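You operate a simulated robot arm through the tools that you are given. There is no shell and no other tool. Be economical: measure what you need, move in short steps, check, and stop when the job is done.

You are at the controls of a simulated robot arm. One attempt, no reset.

JOB
Butt both film ends on the line, square up and clamp both bars.
Fine: orange side down first; push the edge guide to its pin before the green clamp.

Only the result counts: the job must be done as asked and must still hold three seconds after the hand-in. Knocking over, shifting, dropping, spilling or breaking anything else fails it.

ROBOT AND FRAMES
A 7-joint arm with a two-finger parallel gripper, fixed in place. Base frame: the origin is at the foot of the arm, x ahead of it, y to its left, z up. Lengths are in cm, angles in rad, forces in N, time in s.
With the tool pointing down near the work surface it reaches from about 24 to 62 cm from the base axis. Its first joint turns from -1.152 to 1.152 rad. Payload 2.6 kg.
Tool frame: the origin (TCP) lies between the finger pads and is the grasp point; the fingertips stand 3 cm ahead of it; z points along the fingers, y is the line along which they close. Largest opening 9.4 cm; finger width 2.8, thickness 1; the body of the gripper, 5 by 9.6 cm, starts 5.5 cm behind the TCP.
Orientation is told as [roll, pitch, yaw] about the base's x, y, z axes, in that order, counted from this pose: with the fingers straight down and closing along the base's y, the tool's x points along the base's -x, its y along +y and its z along -z.

CONTROLS
- The arm moves only by the tool servo_tool. Its argument "increments" is a list of rows, each a list of 7 numbers: the shift along the tool's x, y, z in units of 300 mm (1.0 is 300 mm), then the turn, a rotation vector about the tool's x, y, z in units of 45 degrees (1.0 is 45 degrees), then the opening, from 0 (shut) to 1 (fully open). In form: [[x, y, z, wx, wy, wz, claw], ...]. A call has 1 to 12 rows; each row is the pose to reach, as a shift and turn from the pose commanded when the call began, along the tool's axes at that moment. A call with a number of a shift or a turn outside -1 to 1 is refused whole. Rows are played at 5 a second. More than 5 cm and 0.15 rad between two rows, or a gripper value outside its range, and nothing of the call is played. A pose out of reach is approached as far as the arm can. The call stops where the force on the tool passes 40 N (or 10 N more than at its start, if that is more) or the arm is blocked; 0.2 s more then pass. Each finger travels about 7.2 cm/s and halts on what it meets, pressing with about 41 N; the grip force reading is that of the motor and also rises with nothing between the fingers. The clock runs only during rows and for 0.2 s after the last one: add rows that repeat a pose to give the fingers time. The reply holds the time, the measured pose of the TCP, the force on the tool along the base axes, the opening and the grip force, in the units named above and with some noise, and new pictures: "views" is both (left out), scene, wrist or none.
- Cameras (640 x 400 px; columns grow to the right, rows downward): "scene" is fixed at [2.69, 42.14, 58.07]; the picture's right is [-0.86, -0.52, 0.00], its down [-0.21, 0.35, -0.91] and it looks along [0.47, -0.78, -0.40] (base axes); focal length 348 px, centre (320, 200). "wrist" rides on the gripper at [7.6, 1.4, -10.3] in the tool frame; the picture's right is [-0.18, 0.98, 0.00], its down [-0.75, -0.14, -0.64] and it looks along [-0.63, -0.12, 0.77] (tool axes); focal length 243 px, centre (320, 200). There is no depth. A picture from a camera that has moved, and an enlarged one, comes with that camera's place and axes in the base frame and with its lens.
- enlarge(camera, box): a new picture of the part [left, top, right, bottom] of that camera's present view, enlarged. No time passes.
- job_done(): hands the job in; it is judged then, once.

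Go step by step. Nothing tells you positions but the pictures and the camera data: compare them with the known pose of the tool, close in by small moves and look again before you grip or let go. The budget is 120 turns and 170 pictures, counting those below and the enlarged ones. Unless the task says otherwise, let go and move clear before handing in, and close with one line.

The tools are called as a command line: name --pt "numbers of a row" for each row, then --argument value for the rest, lists and objects as JSON in quotes. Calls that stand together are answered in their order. servo_tool: Moves the arm, as the interface text tells. Its arguments: {"type":"object","properties":{"increments":{"type":"array","items":{"type":"array","items":{"type":"number"}}},"views":{"type":"string","enum":["both","scene","wrist","none"]}},"required":["increments"]} The other tools are called the same way: enlarge (camera, box) takes an enlarged picture of a part of a camera's view; job_done () hands the job in.

At the start:

```text
clock: 0.0
position: [32.67, -15.7, 35.79]
tcp_rot: [0.001, 0.0, 0.0]
ft_force: [-0.6, -0.4, -0.2]
grip_width: 9.38
finger_force: 0.1
```

scene: 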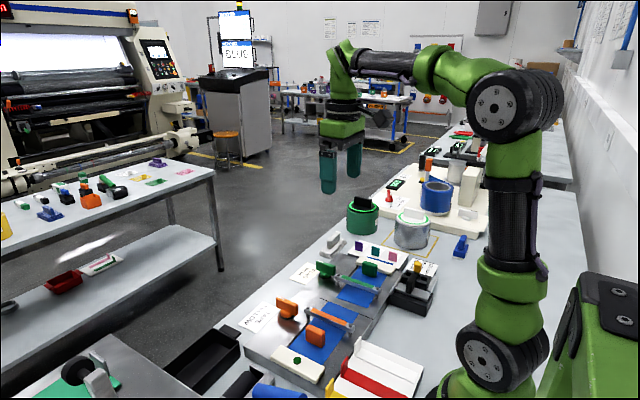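
wrist: 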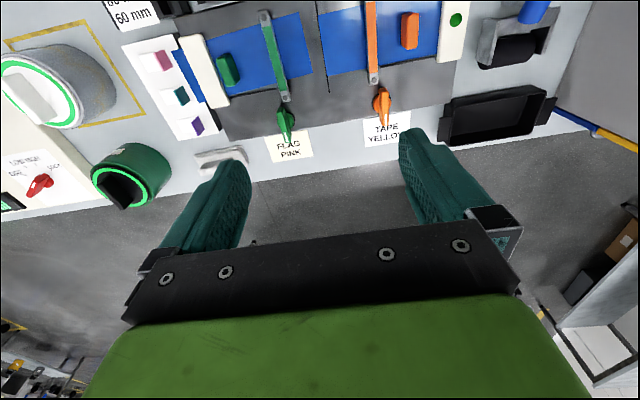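

I see a splicing table with blue film in two halves, a green and an orange clamp bar with lever handles, and labels. I'll look closer before moving.

enlarge --camera "scene" --box '[220, 220, 460, 400]'

enlarge --camera "wrist" --box '[100, 0, 580, 200]'

```text
2.22 times, centred on (340, 310) of scene
camera zoom: at [2.69, 42.14, 58.07], right [-0.86, -0.52, 0.0], down [-0.21, 0.35, -0.91], along [0.47, -0.78, -0.4], focal length 772 px, centre (276, -44)
```

zoom: 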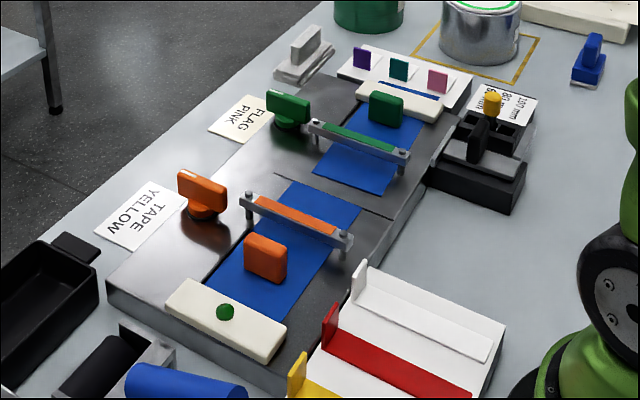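

```text
1.33 times, centred on (340, 100) of wrist
camera zoom: at [25.1, -14.31, 46.04], right [0.18, 0.98, 0.0], down [0.75, -0.14, 0.64], along [0.63, -0.12, -0.77], focal length 324 px, centre (293, 333)
```

zoom: 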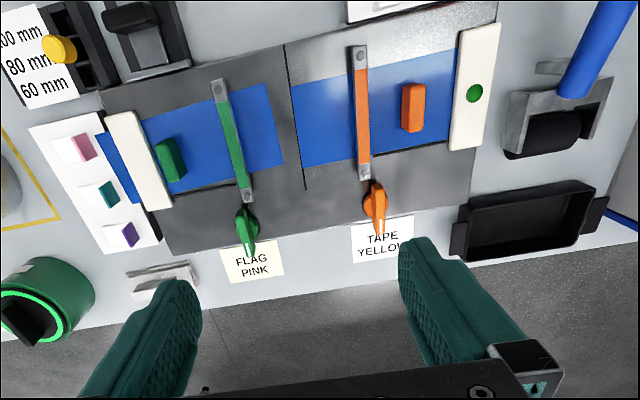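

Both films lie along y, with the splice line near y≈-15. I'll lower the camera straight down for a closer look.

servo_tool --pt "0 0 0.15 0 0 0 1" --pt "0 0 0.3 0 0 0 1" --pt "0 0 0.43 0 0 0 1" --pt "0 0 0.43 0 0 0 1"

```text
clock: 1.0
position: [32.75, -15.64, 22.77]
tcp_rot: [0.0, 0.0, 0.0]
ft_force: [0.1, -0.8, -0.1]
grip_width: 9.39
finger_force: 0.0
camera wrist: at [25.08, -14.33, 32.97], right [0.18, 0.98, 0.0], down [0.75, -0.14, 0.64], along [0.63, -0.12, -0.77], focal length 243 px, centre (320, 200)
```

scene: 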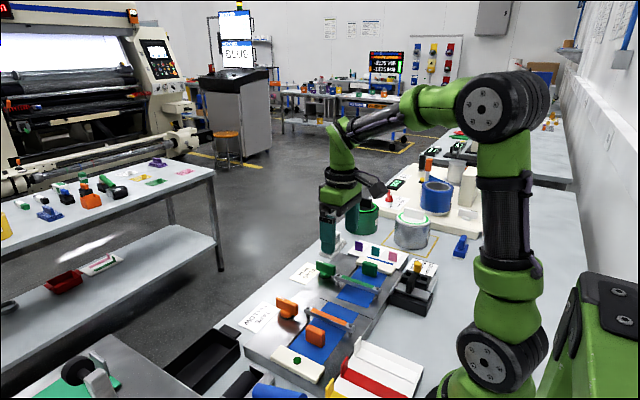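
wrist: 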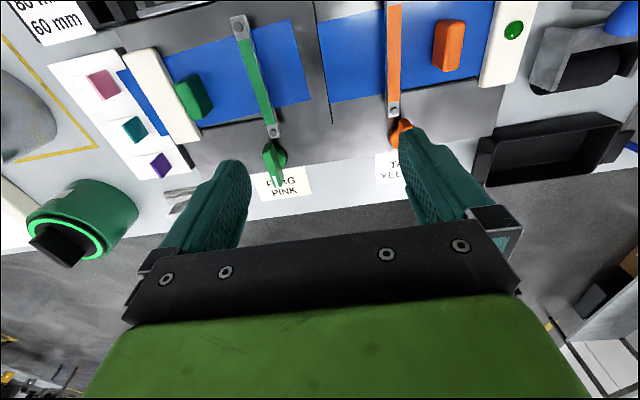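

The view is closer; I'll enlarge the table in both pictures to read details.

enlarge --camera "wrist" --box '[100, 0, 340, 150]'

enlarge --camera "wrist" --box '[300, 0, 540, 150]'

enlarge --camera "scene" --box '[300, 230, 450, 325]'

enlarge --camera "scene" --box '[230, 280, 400, 400]'

```text
2.67 times, centred on (220, 75) of wrist
camera zoom: at [25.08, -14.33, 32.97], right [0.18, 0.98, 0.0], down [0.75, -0.14, 0.64], along [0.63, -0.12, -0.77], focal length 647 px, centre (587, 533)
```

zoom: 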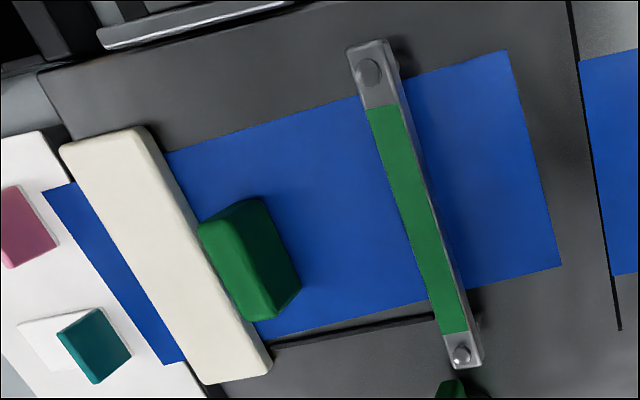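

```text
2.67 times, centred on (420, 75) of wrist
camera zoom: at [25.08, -14.33, 32.97], right [0.18, 0.98, 0.0], down [0.75, -0.14, 0.64], along [0.63, -0.12, -0.77], focal length 647 px, centre (53, 533)
```

zoom: 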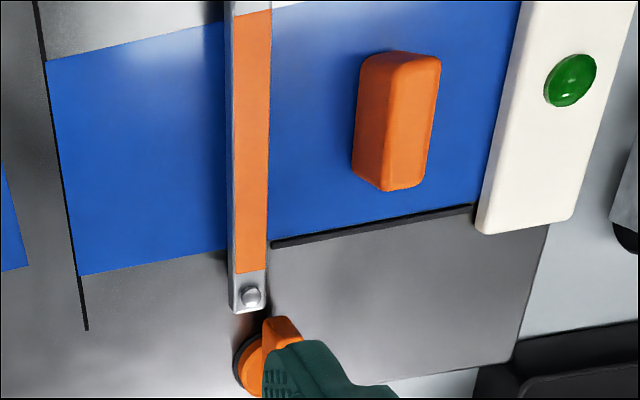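

```text
4.21 times, centred on (375, 278) of scene
camera zoom: at [2.69, 42.14, 58.07], right [-0.86, -0.52, 0.0], down [-0.21, 0.35, -0.91], along [0.47, -0.78, -0.4], focal length 1463 px, centre (88, -126)
```

zoom: 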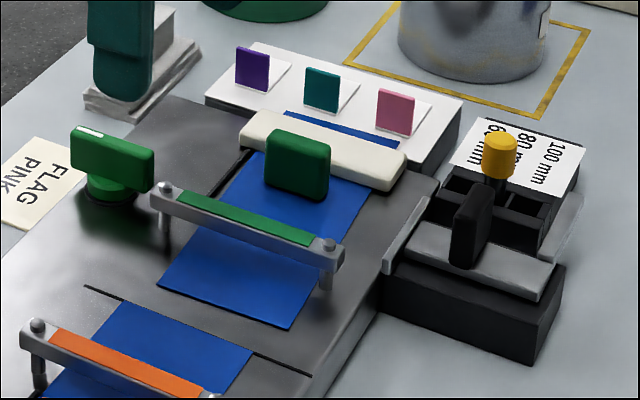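

```text
3.33 times, centred on (315, 340) of scene
camera zoom: at [2.69, 42.14, 58.07], right [-0.86, -0.52, 0.0], down [-0.21, 0.35, -0.91], along [0.47, -0.78, -0.4], focal length 1158 px, centre (337, -267)
```

zoom: 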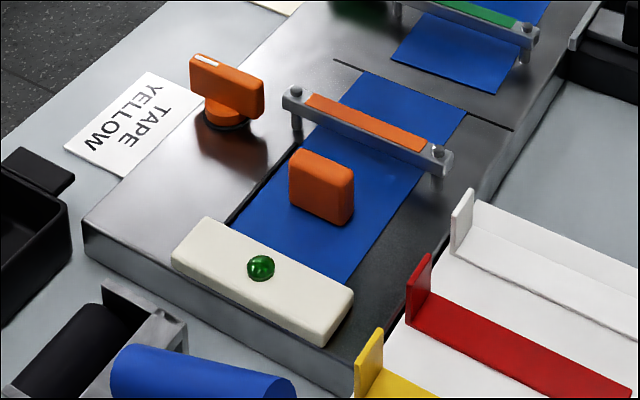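

Plate top is around z≈2.8, line at y≈-15.0, film 8 cm wide; the green film is about 2.4 cm short and skewed a few degrees. I'll check the orange end, pin block and knobs closely.

enlarge --camera "wrist" --box '[305, 0, 369, 40]'

enlarge --camera "wrist" --box '[300, 90, 364, 130]'

enlarge --camera "scene" --box '[385, 255, 441, 290]'

enlarge --camera "scene" --box '[265, 285, 329, 325]'

```text
10.00 times, centred on (337, 20) of wrist
camera zoom: at [25.08, -14.33, 32.97], right [0.18, 0.98, 0.0], down [0.75, -0.14, 0.64], along [0.63, -0.12, -0.77], focal length 2426 px, centre (150, 2000)
```

zoom: 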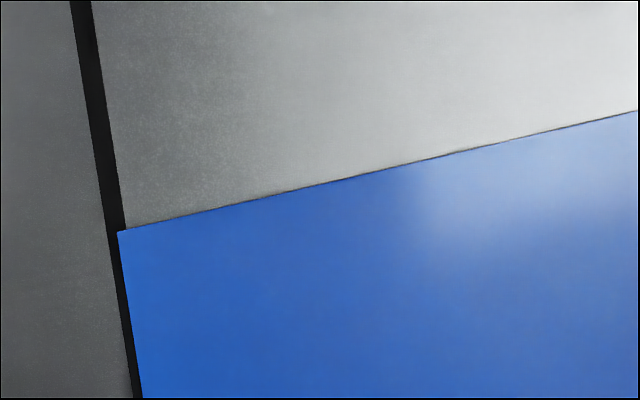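

```text
10.00 times, centred on (332, 110) of wrist
camera zoom: at [25.08, -14.33, 32.97], right [0.18, 0.98, 0.0], down [0.75, -0.14, 0.64], along [0.63, -0.12, -0.77], focal length 2426 px, centre (200, 1100)
```

zoom: 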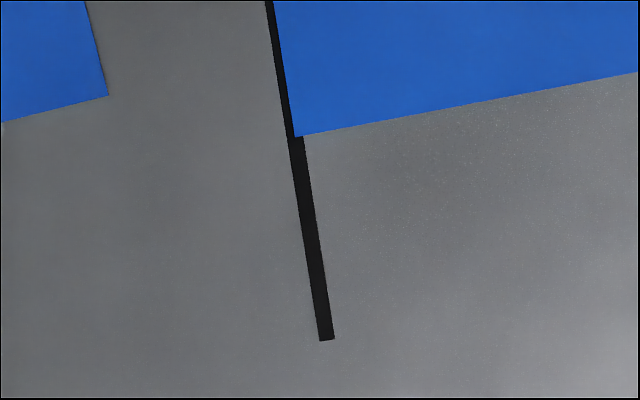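

```text
11.43 times, centred on (413, 272) of scene
camera zoom: at [2.69, 42.14, 58.07], right [-0.86, -0.52, 0.0], down [-0.21, 0.35, -0.91], along [0.47, -0.78, -0.4], focal length 3972 px, centre (-743, -629)
```

zoom: 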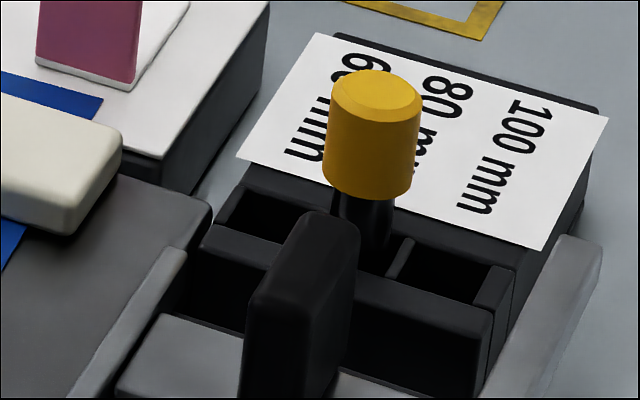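

```text
10.00 times, centred on (297, 305) of scene
camera zoom: at [2.69, 42.14, 58.07], right [-0.86, -0.52, 0.0], down [-0.21, 0.35, -0.91], along [0.47, -0.78, -0.4], focal length 3475 px, centre (550, -850)
```

zoom: 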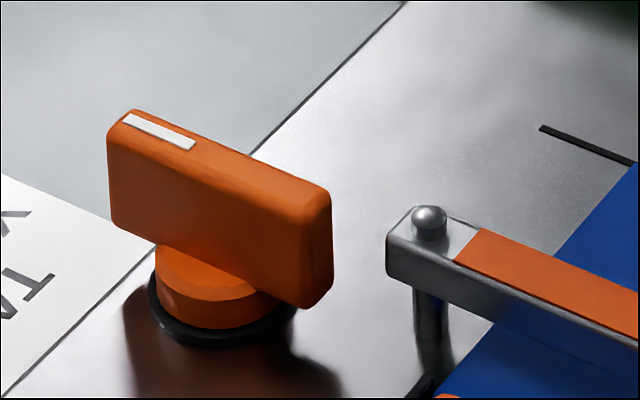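

Orange end already lies square in the middle of the line; the pin stands in the 80 mm slot, matching the 8 cm film. So first the orange clamp: I hover over the orange knob (about x 40.8, y -7) and look.

servo_tool --pt "-0.09 0.1 0.06 0 0 0 1" --pt "-0.18 0.2 0.12 0 0 0 1" --pt "-0.268 0.288 0.2 0 0 0 0.6" --pt "-0.268 0.288 0.28 0 0 0 0.6" --pt "-0.268 0.288 0.28 0 0 0 0.6"

```text
clock: 2.2
position: [40.75, -7.13, 14.42]
tcp_rot: [0.001, 0.0, -0.001]
ft_force: [0.3, 0.8, -1.0]
grip_width: 5.63
finger_force: 0.0
camera wrist: at [33.09, -5.68, 24.61], right [0.18, 0.98, 0.0], down [0.75, -0.14, 0.64], along [0.63, -0.12, -0.77], focal length 243 px, centre (320, 200)
```

scene: 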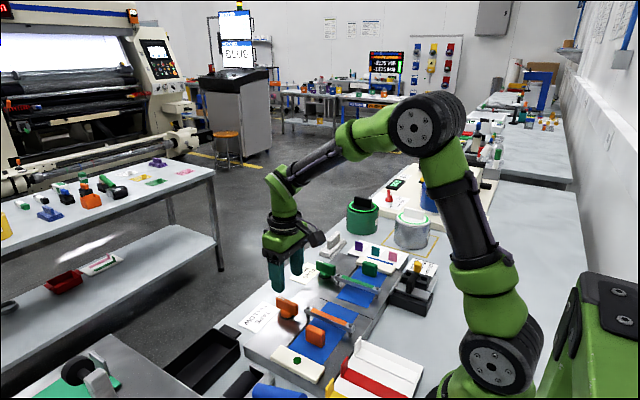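
wrist: 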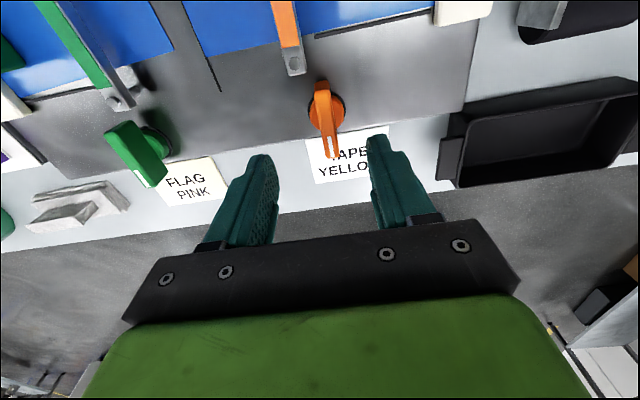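

enlarge --camera "wrist" --box '[240, 30, 400, 190]'

enlarge --camera "scene" --box '[260, 280, 356, 340]'

```text
2.50 times, centred on (320, 110) of wrist
camera zoom: at [33.09, -5.68, 24.61], right [0.18, 0.98, 0.0], down [0.75, -0.14, 0.64], along [0.63, -0.12, -0.77], focal length 606 px, centre (320, 425)
```

zoom: 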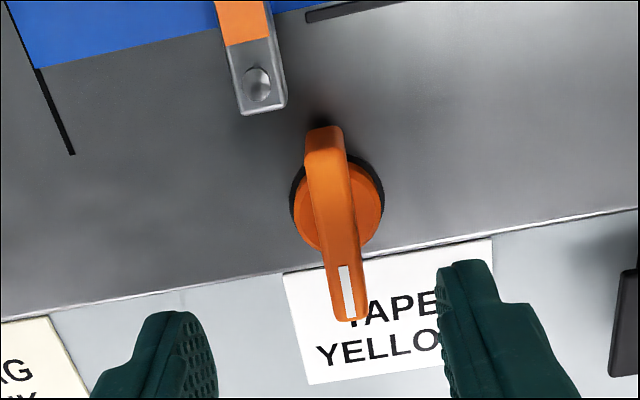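

```text
6.67 times, centred on (308, 310) of scene
camera zoom: at [2.69, 42.14, 58.07], right [-0.86, -0.52, 0.0], down [-0.21, 0.35, -0.91], along [0.47, -0.78, -0.4], focal length 2317 px, centre (400, -533)
```

zoom: 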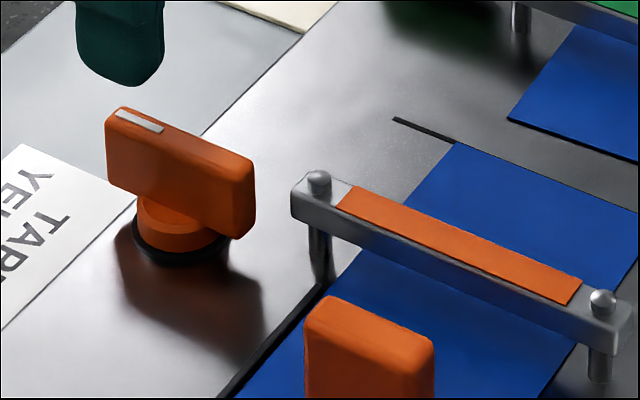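

Knob block spans about x 37.5–43.2 at y≈-6.55, z 4.3–6.9. I descend around it with jaws open and look before gripping.

servo_tool --pt "0.0117 0.0193 0.06 0 0 0 0.5" --pt "0.0117 0.0193 0.14 0 0 0 0.5" --pt "0.0117 0.0193 0.223 0 0 0 0.5" --pt "0.0117 0.0193 0.223 0 0 0 0.5"

```text
clock: 3.2
position: [40.36, -6.47, 7.89]
tcp_rot: [0.0, 0.0, -0.001]
ft_force: [-0.2, 0.3, 0.1]
grip_width: 4.71
finger_force: 0.1
camera wrist: at [32.73, -5.11, 18.04], right [0.18, 0.98, 0.0], down [0.75, -0.14, 0.64], along [0.63, -0.12, -0.77], focal length 243 px, centre (320, 200)
```

scene: 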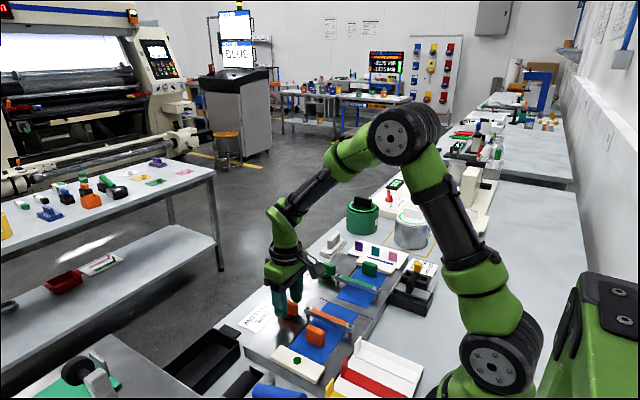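
wrist: 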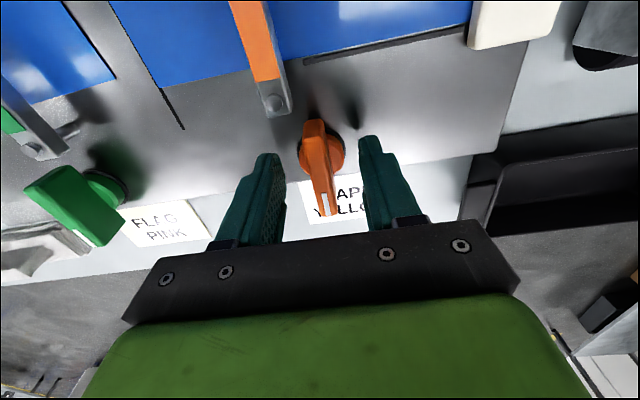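

The knob is centred between the fingers. I close on it.

servo_tool --pt "0 0 0 0 0 0 0.3" --pt "0 0 0 0 0 0 0.1" --pt "0 0 0 0 0 0 0.05" --pt "0 0 0 0 0 0 0.05"

```text
clock: 4.2
position: [40.37, -6.5, 7.85]
tcp_rot: [0.0, -0.001, 0.001]
ft_force: [-0.2, 1.6, -2.4]
grip_width: 1.18
finger_force: 44.5
camera wrist: at [32.73, -5.1, 18.05], right [0.18, 0.98, 0.0], down [0.75, -0.14, 0.64], along [0.63, -0.12, -0.77], focal length 243 px, centre (320, 200)
```

scene: 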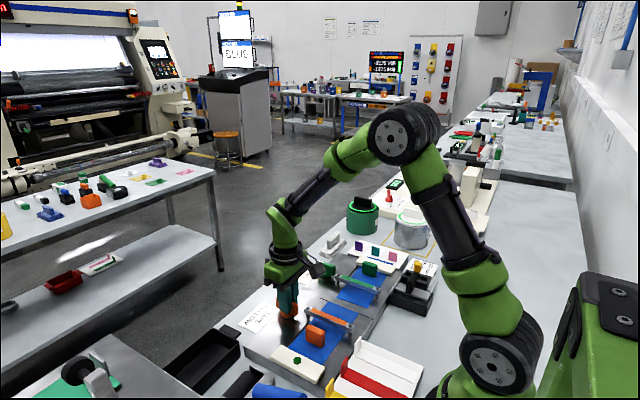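
wrist: 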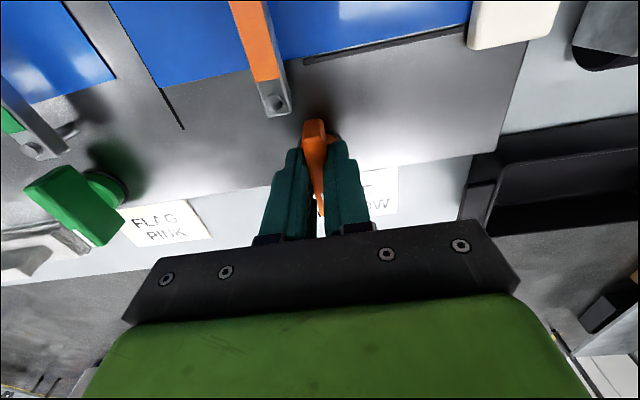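

Gripped (1.18 cm). I try a small clockwise turn (seen from above) and watch for resistance.

servo_tool --pt "0 0 0 0 0 0.12 0.05" --pt "0 0 0 0 0 0.24 0.05" --pt "0 0 0 0 0 0.36 0.05" --pt "0 0 0 0 0 0.36 0.05"

enlarge --camera "scene" --box '[260, 280, 356, 340]'

```text
clock: 5.2
position: [40.4, -6.37, 7.73]
tcp_rot: [0.001, 0.001, -0.284]
ft_force: [-11.2, 11.0, 5.4]
grip_width: 1.2
finger_force: 45.3
camera wrist: at [33.47, -2.92, 18.07], right [0.45, 0.89, 0.0], down [0.68, -0.35, 0.64], along [0.57, -0.29, -0.77], focal length 243 px, centre (320, 200)
```

scene: 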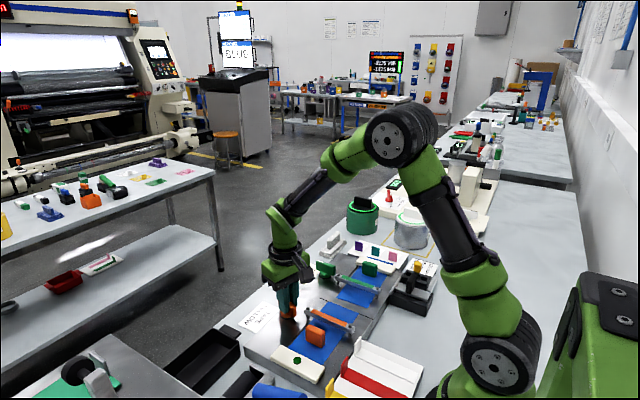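
wrist: 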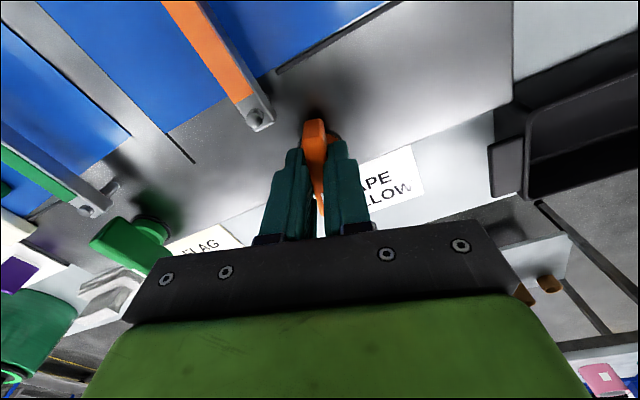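

```text
6.67 times, centred on (308, 310) of scene
camera zoom: at [2.69, 42.14, 58.07], right [-0.86, -0.52, 0.0], down [-0.21, 0.35, -0.92], along [0.47, -0.78, -0.4], focal length 2317 px, centre (400, -533)
```

zoom: 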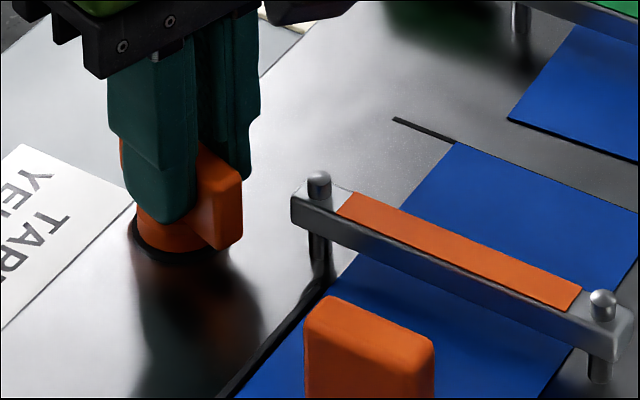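

The knob follows and the bar seems to drop a bit; sideways force suggests the knob axis is slightly off, so I recentre slightly and continue the turn.

servo_tool --pt "0.0046 0.004 0 0 0 0.12 0.05" --pt "0.0046 0.004 0 0 0 0.24 0.05" --pt "0.0046 0.004 0 0 0 0.36 0.05" --pt "0.0046 0.004 0 0 0 0.36 0.05" --views "none"

enlarge --camera "scene" --box '[260, 280, 356, 340]'

```text
clock: 6.2
position: [40.38, -6.16, 7.8]
tcp_rot: [0.001, -0.001, -0.566]
ft_force: [15.4, 11.3, -13.1]
grip_width: 1.18
finger_force: 44.9
```

```text
6.67 times, centred on (308, 310) of scene
camera zoom: at [2.7, 42.14, 58.08], right [-0.86, -0.52, 0.0], down [-0.21, 0.35, -0.91], along [0.47, -0.78, -0.4], focal length 2317 px, centre (400, -533)
```

zoom: 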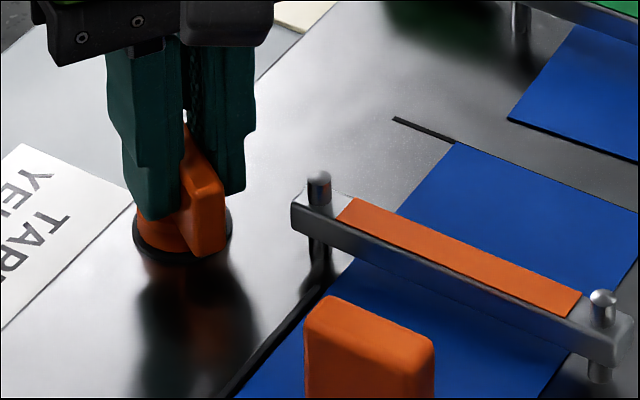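

Bar is lowering, so the direction is right. I continue.

servo_tool --pt "-0.001 0.005 0 0 0 0.12 0.05" --pt "-0.001 0.005 0 0 0 0.24 0.05" --pt "-0.001 0.005 0 0 0 0.36 0.05" --pt "-0.001 0.005 0 0 0 0.36 0.05" --views "none"

enlarge --camera "scene" --box '[260, 280, 356, 340]'

```text
clock: 7.2
position: [40.38, -6.16, 7.8]
tcp_rot: [0.001, -0.002, -0.85]
ft_force: [19.0, 13.9, -15.2]
grip_width: 1.19
finger_force: 45.3
```

```text
6.67 times, centred on (308, 310) of scene
camera zoom: at [2.7, 42.14, 58.07], right [-0.86, -0.52, 0.0], down [-0.21, 0.35, -0.91], along [0.47, -0.78, -0.4], focal length 2317 px, centre (400, -533)
```

zoom: 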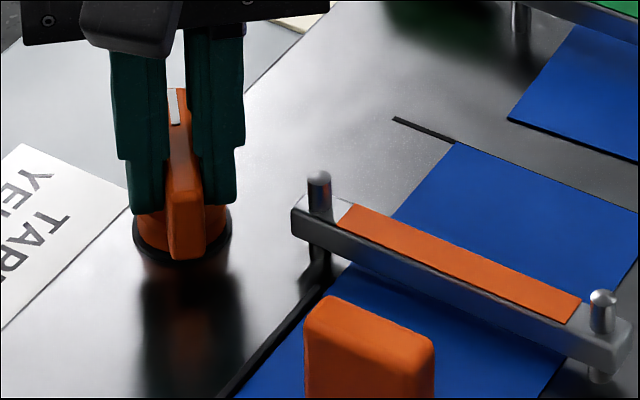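

Progressing; continue with small compliance corrections.

servo_tool --pt "0 0.005 0.003 0 0 0.12 0.05" --pt "0 0.005 0.003 0 0 0.24 0.05" --pt "0 0.005 0.003 0 0 0.36 0.05" --pt "0 0.005 0.003 0 0 0.36 0.05" --views "none"

enlarge --camera "scene" --box '[260, 280, 356, 340]'

```text
clock: 8.2
position: [40.51, -5.92, 7.84]
tcp_rot: [0.005, -0.001, -1.132]
ft_force: [12.4, 9.2, 9.4]
grip_width: 1.18
finger_force: 44.1
```

```text
6.67 times, centred on (308, 310) of scene
camera zoom: at [2.69, 42.14, 58.08], right [-0.86, -0.52, 0.0], down [-0.21, 0.35, -0.92], along [0.47, -0.78, -0.4], focal length 2317 px, centre (400, -533)
```

zoom: 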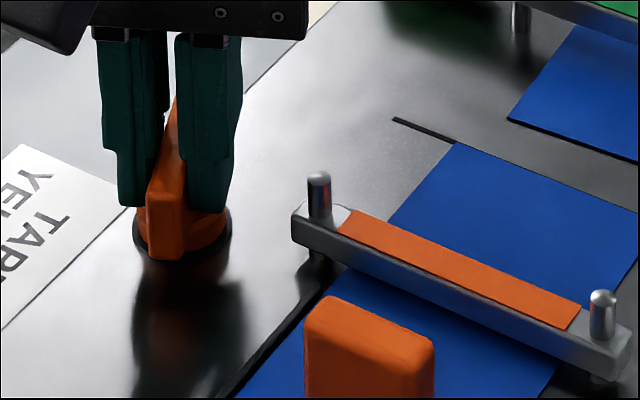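

servo_tool --pt "0.001 0.002 -0.001 0 0 0.12 0.05" --pt "0.001 0.003 -0.001 0 0 0.24 0.05" --pt "0.001 0.003 -0.001 0 0 0.36 0.05" --pt "0.001 0.003 -0.001 0 0 0.45 0.05" --pt "0.001 0.003 -0.001 0 0 0.45 0.05" --views "none"

enlarge --camera "scene" --box '[260, 280, 356, 340]'

```text
clock: 9.4
position: [40.79, -6.08, 7.84]
tcp_rot: [0.003, -0.002, -1.486]
ft_force: [20.6, 10.1, 3.0]
grip_width: 1.19
finger_force: 44.8
```

```text
6.67 times, centred on (308, 310) of scene
camera zoom: at [2.69, 42.14, 58.07], right [-0.86, -0.52, 0.0], down [-0.21, 0.35, -0.91], along [0.47, -0.78, -0.4], focal length 2317 px, centre (400, -533)
```

zoom: 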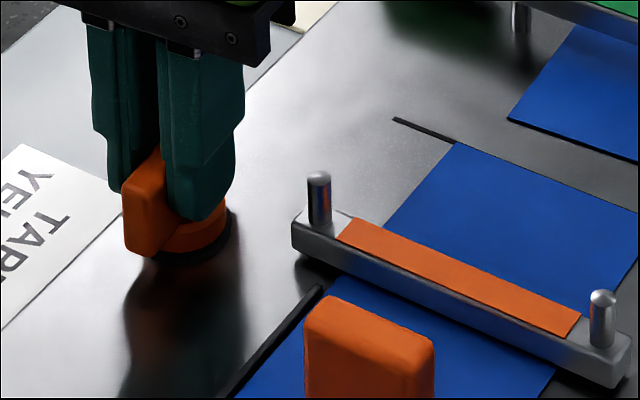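

Nearly 90°; a little further until it seats.

servo_tool --pt "0 0.003 0 0 0 0.06 0.05" --pt "0 0.004 0 0 0 0.12 0.05" --pt "0 0.004 0 0 0 0.2 0.05" --pt "0 0.004 0 0 0 0.2 0.05"

enlarge --camera "scene" --box '[260, 280, 356, 340]'

```text
clock: 10.4
position: [40.8, -6.02, 7.77]
tcp_rot: [0.002, 0.0, -1.638]
ft_force: [11.4, 9.4, 11.7]
grip_width: 1.29
finger_force: 45.2
camera wrist: at [42.73, 1.42, 18.05], right [0.97, -0.25, 0.0], down [-0.19, -0.74, 0.64], along [-0.16, -0.62, -0.77], focal length 243 px, centre (320, 200)
```

scene: 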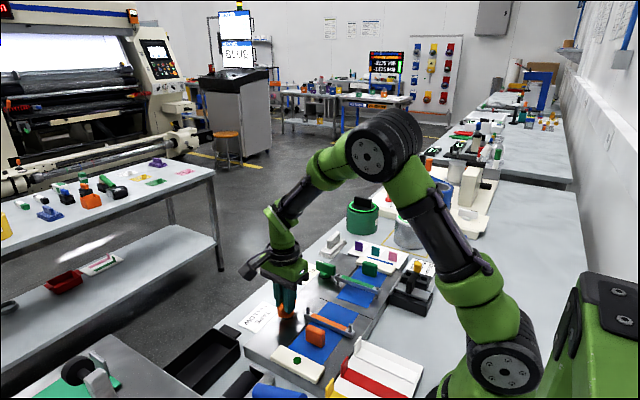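
wrist: 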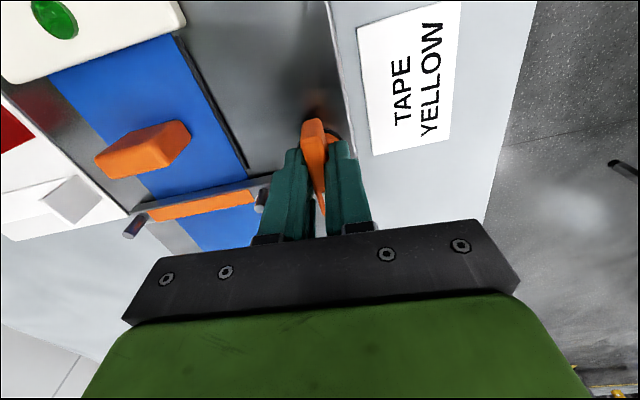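

```text
6.67 times, centred on (308, 310) of scene
camera zoom: at [2.69, 42.14, 58.07], right [-0.86, -0.52, 0.0], down [-0.21, 0.35, -0.92], along [0.47, -0.78, -0.4], focal length 2317 px, centre (400, -533)
```

zoom: 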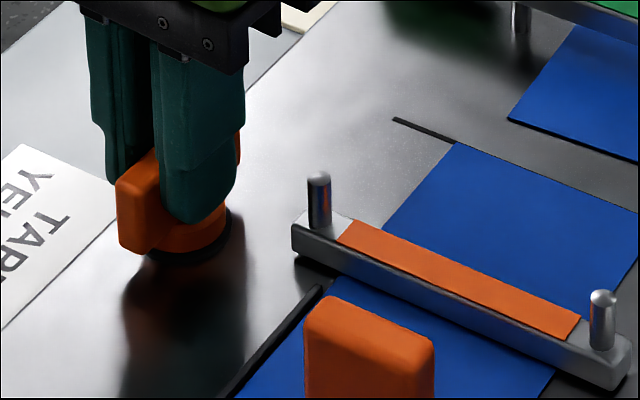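

Grip width grew slightly while the knob stayed, so it is at its stop and the bar is down. I release and rise.

servo_tool --pt "0 0 0 0 0 0 0.3" --pt "0 0 0 0 0 0 0.3" --pt "0 0 -0.12 0 0 0 0.3" --pt "0 0 -0.26 0 0 0 0.3" --pt "0 0 -0.4 0 0 0 0.3"

enlarge --camera "scene" --box '[260, 280, 356, 340]'

```text
clock: 11.6
position: [40.61, -6.04, 19.81]
tcp_rot: [0.0, -0.001, -1.642]
ft_force: [0.1, 0.1, -0.5]
grip_width: 2.82
finger_force: 0.1
camera wrist: at [42.58, 1.4, 30.07], right [0.97, -0.25, 0.0], down [-0.19, -0.74, 0.64], along [-0.16, -0.62, -0.77], focal length 243 px, centre (320, 200)
```

scene: 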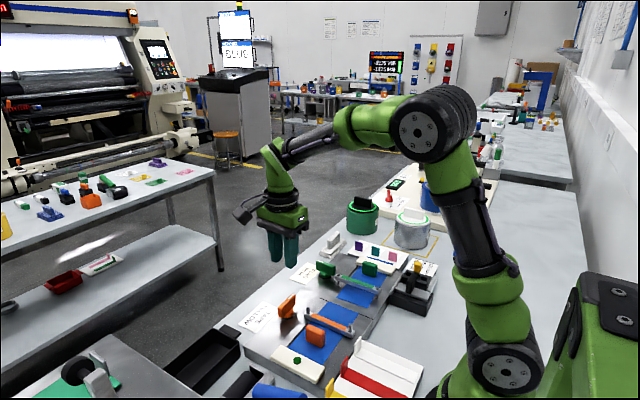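
wrist: 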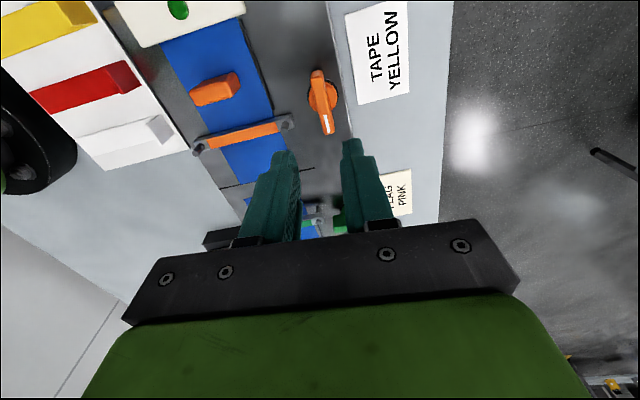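

```text
6.67 times, centred on (308, 310) of scene
camera zoom: at [2.7, 42.14, 58.07], right [-0.86, -0.52, 0.0], down [-0.21, 0.35, -0.91], along [0.47, -0.78, -0.4], focal length 2317 px, centre (400, -533)
```

zoom: 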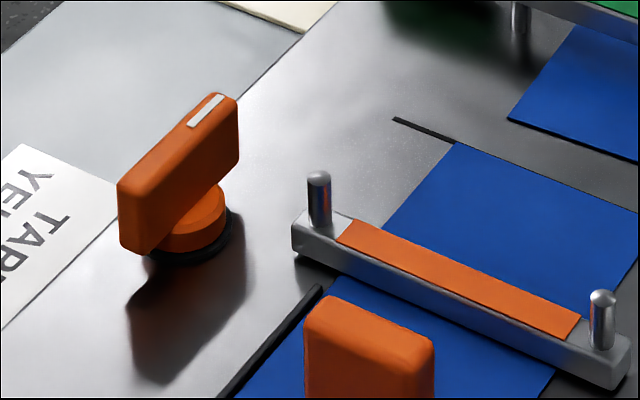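

Orange bar is down and its knob at the stop. Next I fly to above the green film's block (about x 30.5, y -28.9) with jaws closing along x.

servo_tool --pt "-0.13 -0.047 0 0 0 -0.04 0.7" --pt "-0.26 -0.094 0 0 0 -0.08 0.7" --pt "-0.39 -0.141 0 0 0 -0.12 0.7" --pt "-0.52 -0.188 0 0 0 -0.162 0.7" --pt "-0.65 -0.235 0.05 0 0 -0.162 0.7" --pt "-0.785 -0.282 0.1 0 0 -0.162 0.7" --pt "-0.785 -0.282 0.127 0 0 -0.162 0.7"

```text
clock: 13.2
position: [30.57, -28.87, 15.88]
tcp_rot: [-0.001, 0.0, -1.516]
ft_force: [-0.1, 0.2, 0.0]
grip_width: 6.6
finger_force: 0.1
camera wrist: at [31.58, -21.29, 26.19], right [0.99, -0.13, 0.0], down [-0.1, -0.76, 0.64], along [-0.08, -0.64, -0.77], focal length 243 px, centre (320, 200)
```

scene: 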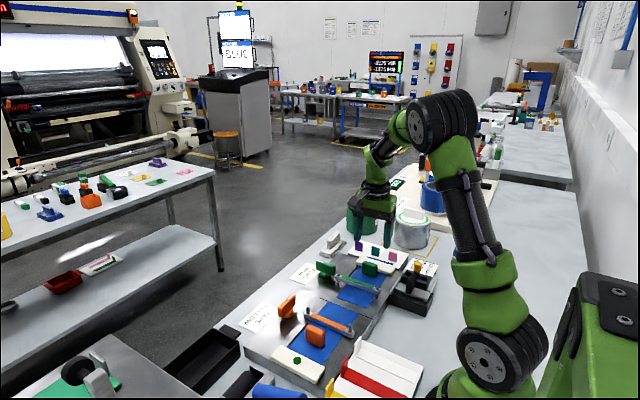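
wrist: 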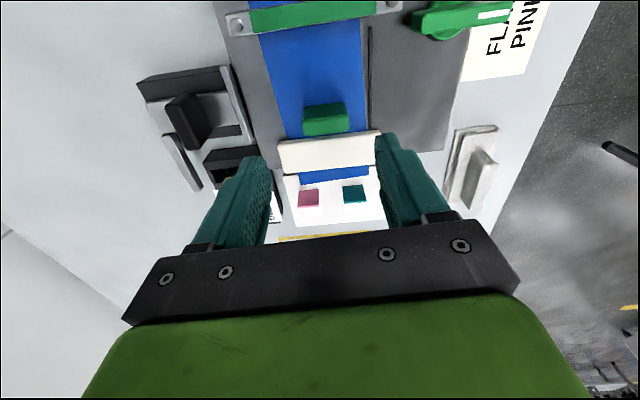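

enlarge --camera "wrist" --box '[215, 20, 425, 150]'

enlarge --camera "wrist" --box '[120, 50, 280, 200]'

enlarge --camera "scene" --box '[330, 240, 440, 310]'

```text
3.05 times, centred on (320, 85) of wrist
camera zoom: at [31.58, -21.29, 26.19], right [0.99, -0.13, 0.0], down [-0.1, -0.76, 0.64], along [-0.08, -0.64, -0.77], focal length 739 px, centre (320, 550)
```

zoom: 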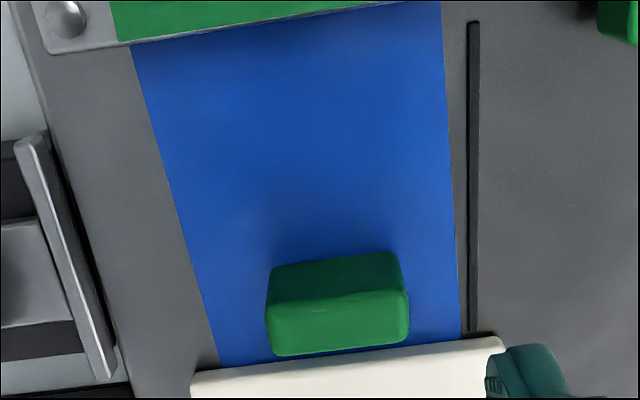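

```text
2.67 times, centred on (200, 125) of wrist
camera zoom: at [31.58, -21.29, 26.19], right [0.99, -0.13, 0.0], down [-0.1, -0.76, 0.64], along [-0.08, -0.64, -0.77], focal length 647 px, centre (640, 400)
```

zoom: 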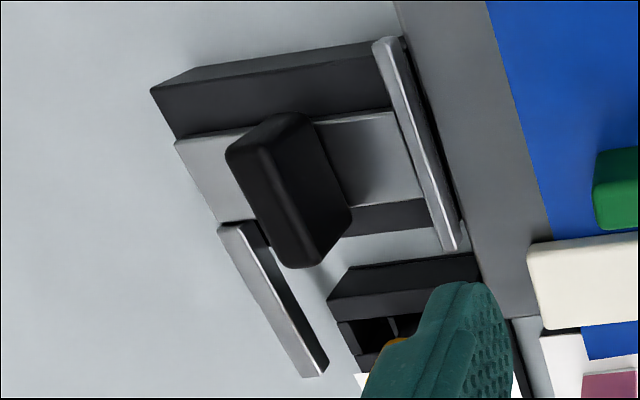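

```text
5.71 times, centred on (385, 275) of scene
camera zoom: at [2.7, 42.14, 58.07], right [-0.86, -0.52, 0.0], down [-0.21, 0.35, -0.91], along [0.47, -0.78, -0.4], focal length 1986 px, centre (-51, -229)
```

zoom: 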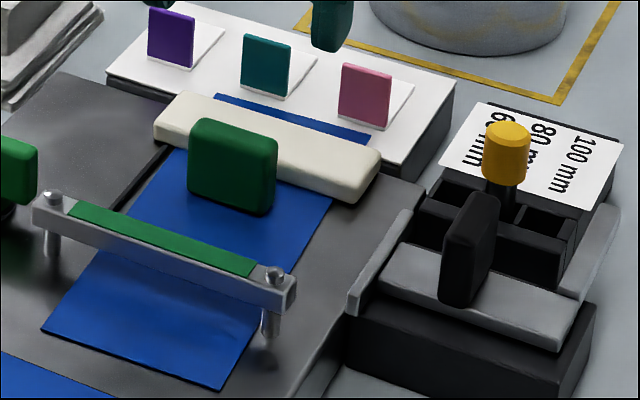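

Block centre is about (30.85, -29.6), top z≈6.5, 3.9 cm long along x. The guide is a carriage with a rear tab that meets the yellow pin. I descend around the block.

servo_tool --pt "-0.0182 0.0084 0.06 0 0 0 0.55" --pt "-0.0182 0.0084 0.14 0 0 0 0.55" --pt "-0.0182 0.0084 0.22 0 0 0 0.55" --pt "-0.0182 0.0084 0.31 0 0 0 0.55" --pt "-0.0182 0.0084 0.31 0 0 0 0.55"

enlarge --camera "scene" --box '[330, 240, 440, 310]'

```text
clock: 14.4
position: [30.98, -29.59, 6.61]
tcp_rot: [-0.001, 0.001, -1.515]
ft_force: [0.0, 0.1, -1.4]
grip_width: 5.17
finger_force: 0.1
camera wrist: at [31.96, -21.88, 16.86], right [0.99, -0.13, 0.0], down [-0.1, -0.76, 0.64], along [-0.08, -0.64, -0.77], focal length 243 px, centre (320, 200)
```

scene: 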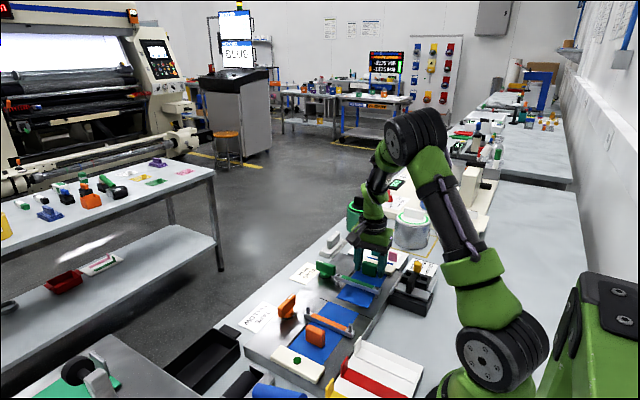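
wrist: 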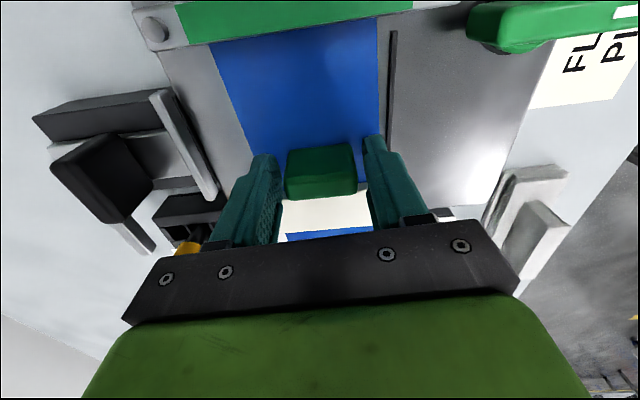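

```text
5.71 times, centred on (385, 275) of scene
camera zoom: at [2.69, 42.14, 58.07], right [-0.86, -0.52, 0.0], down [-0.21, 0.35, -0.91], along [0.47, -0.78, -0.4], focal length 1986 px, centre (-51, -229)
```

zoom: 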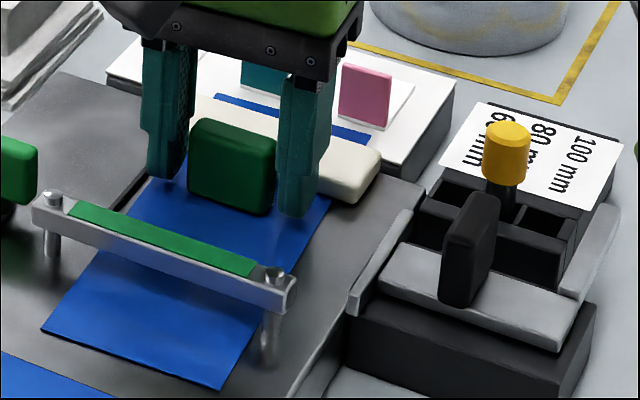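

Block is centred between the fingers; I close on it.

servo_tool --pt "0 0 0 0 0 0 0.45" --pt "0 0 0 0 0 0 0.38" --pt "0 0 0 0 0 0 0.33" --pt "0 0 0 0 0 0 0.33"

enlarge --camera "wrist" --box '[180, 0, 420, 200]'

enlarge --camera "scene" --box '[330, 270, 394, 310]'

```text
clock: 15.4
position: [31.04, -29.49, 6.71]
tcp_rot: [0.001, -0.002, -1.515]
ft_force: [8.0, 0.8, -3.4]
grip_width: 4.13
finger_force: 32.6
camera wrist: at [32.01, -21.84, 16.9], right [0.99, -0.13, 0.0], down [-0.1, -0.76, 0.64], along [-0.08, -0.64, -0.77], focal length 243 px, centre (320, 200)
```

scene: 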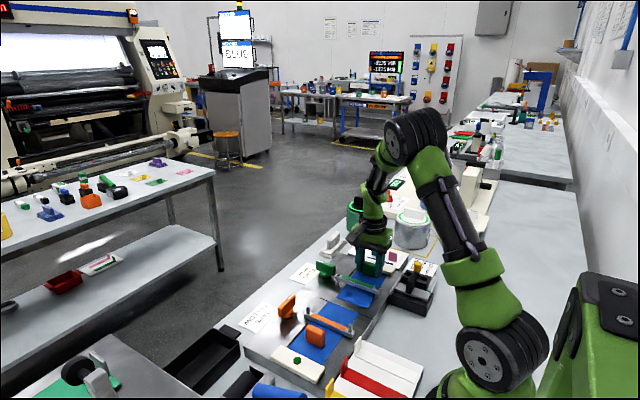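
wrist: 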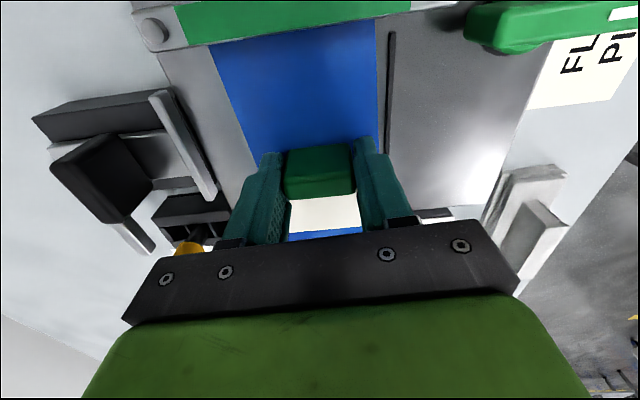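

```text
2.00 times, centred on (300, 100) of wrist
camera zoom: at [32.01, -21.84, 16.9], right [0.99, -0.13, 0.0], down [-0.1, -0.76, 0.64], along [-0.08, -0.64, -0.77], focal length 485 px, centre (360, 400)
```

zoom: 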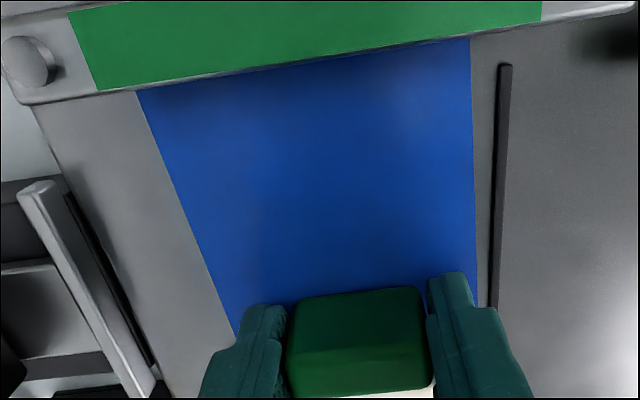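

```text
10.00 times, centred on (362, 290) of scene
camera zoom: at [2.7, 42.14, 58.08], right [-0.86, -0.52, 0.0], down [-0.21, 0.35, -0.91], along [0.47, -0.78, -0.4], focal length 3475 px, centre (-100, -700)
```

zoom: 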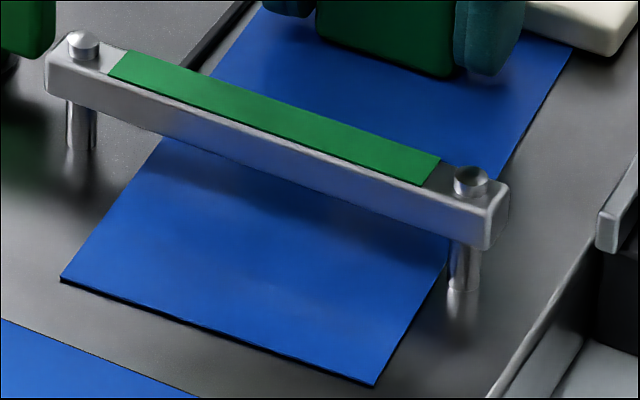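

Gripped (4.13 cm). Film skew is about 0.05 rad; I drag the film +y 2 cm while turning it straight, then measure.

servo_tool --pt "0.016 0.002 0 0 0 0.016 0.33" --pt "0.033 0.005 0 0 0 0.032 0.33" --pt "0.05 0.008 0 0 0 0.048 0.33" --pt "0.0662 0.0104 0 0 0 0.064 0.33" --pt "0.0662 0.0104 0 0 0 0.064 0.33"

enlarge --camera "wrist" --box '[180, 0, 420, 200]'

enlarge --camera "scene" --box '[320, 270, 384, 310]'

```text
clock: 16.6
position: [30.91, -27.58, 6.57]
tcp_rot: [-0.002, -0.001, -1.564]
ft_force: [-8.9, 0.2, 7.5]
grip_width: 3.97
finger_force: 44.7
camera wrist: at [32.4, -19.97, 16.88], right [0.98, -0.18, 0.0], down [-0.14, -0.75, 0.64], along [-0.12, -0.63, -0.77], focal length 243 px, centre (320, 200)
```

scene: 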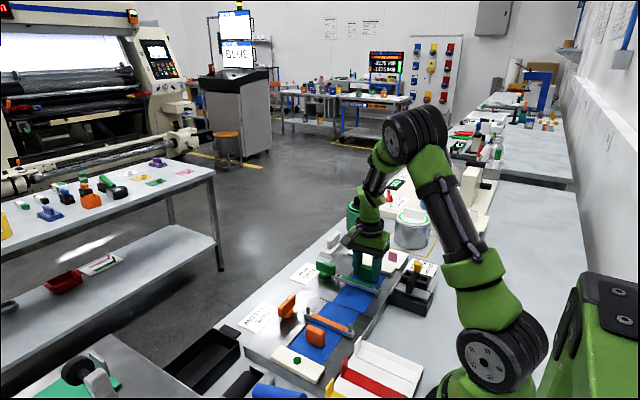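
wrist: 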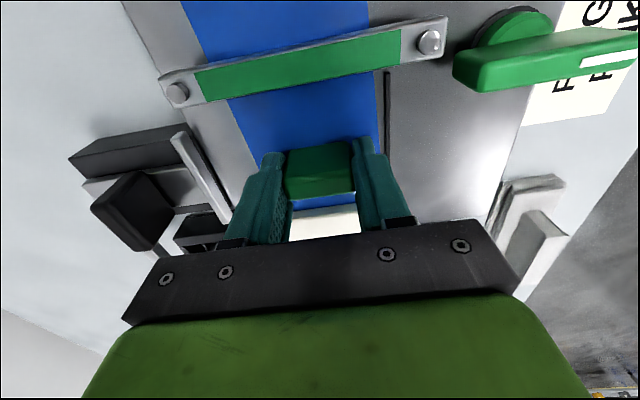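

```text
2.00 times, centred on (300, 100) of wrist
camera zoom: at [32.4, -19.97, 16.88], right [0.98, -0.18, 0.0], down [-0.14, -0.75, 0.64], along [-0.12, -0.63, -0.77], focal length 485 px, centre (360, 400)
```

zoom: 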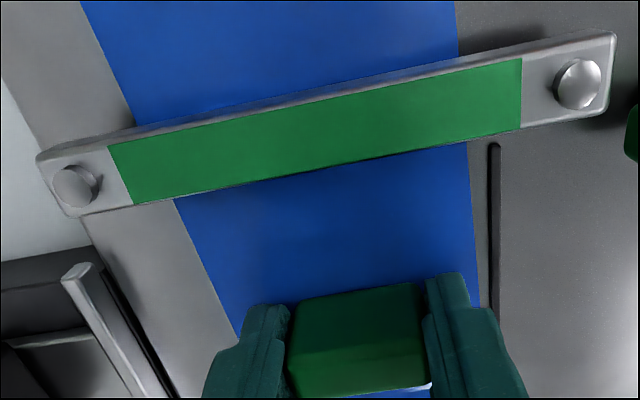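

```text
10.00 times, centred on (352, 290) of scene
camera zoom: at [2.69, 42.15, 58.07], right [-0.86, -0.52, 0.0], down [-0.21, 0.35, -0.92], along [0.47, -0.78, -0.4], focal length 3475 px, centre (0, -700)
```

zoom: 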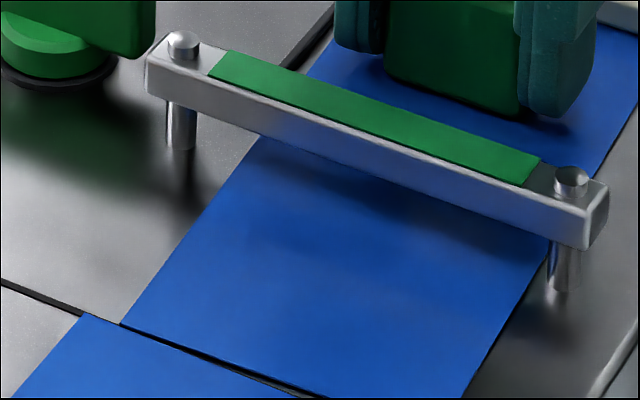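

The film is almost at the line. Zoom in on the joint.

enlarge --camera "scene" --box '[324, 298, 364, 323]'

enlarge --camera "scene" --box '[320, 294, 340, 306]'

enlarge --camera "scene" --box '[346, 306, 370, 321]'

```text
16.00 times, centred on (344, 310) of scene
camera zoom: at [2.69, 42.15, 58.07], right [-0.86, -0.52, 0.0], down [-0.21, 0.35, -0.92], along [0.47, -0.78, -0.4], focal length 5560 px, centre (-64, -1568)
```

zoom: 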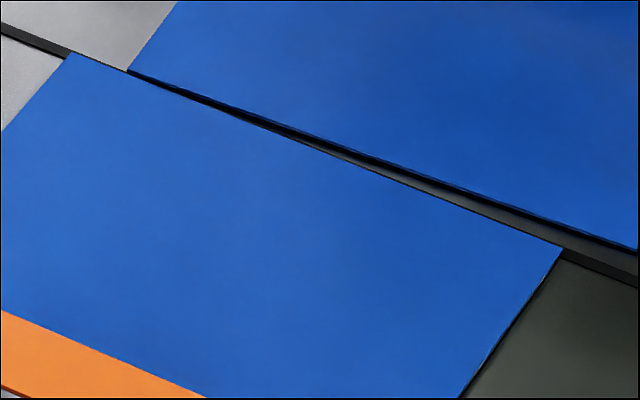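

```text
16.00 times, centred on (330, 300) of scene
camera zoom: at [2.69, 42.15, 58.07], right [-0.86, -0.52, 0.0], down [-0.21, 0.35, -0.92], along [0.47, -0.78, -0.4], focal length 5560 px, centre (160, -1400)
```

zoom: 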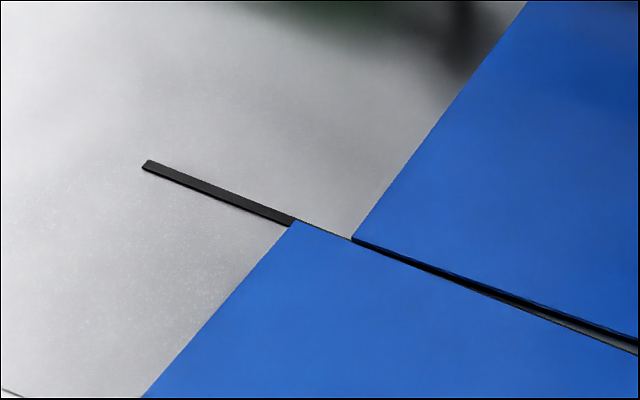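

```text
16.00 times, centred on (358, 314) of scene
camera zoom: at [2.69, 42.15, 58.07], right [-0.86, -0.52, 0.0], down [-0.21, 0.35, -0.92], along [0.47, -0.78, -0.4], focal length 5560 px, centre (-288, -1616)
```

zoom: 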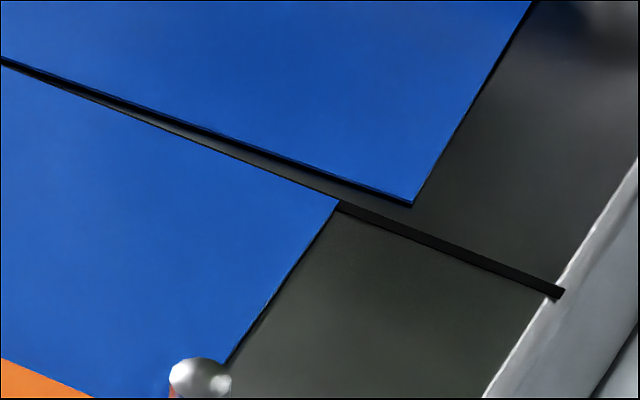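

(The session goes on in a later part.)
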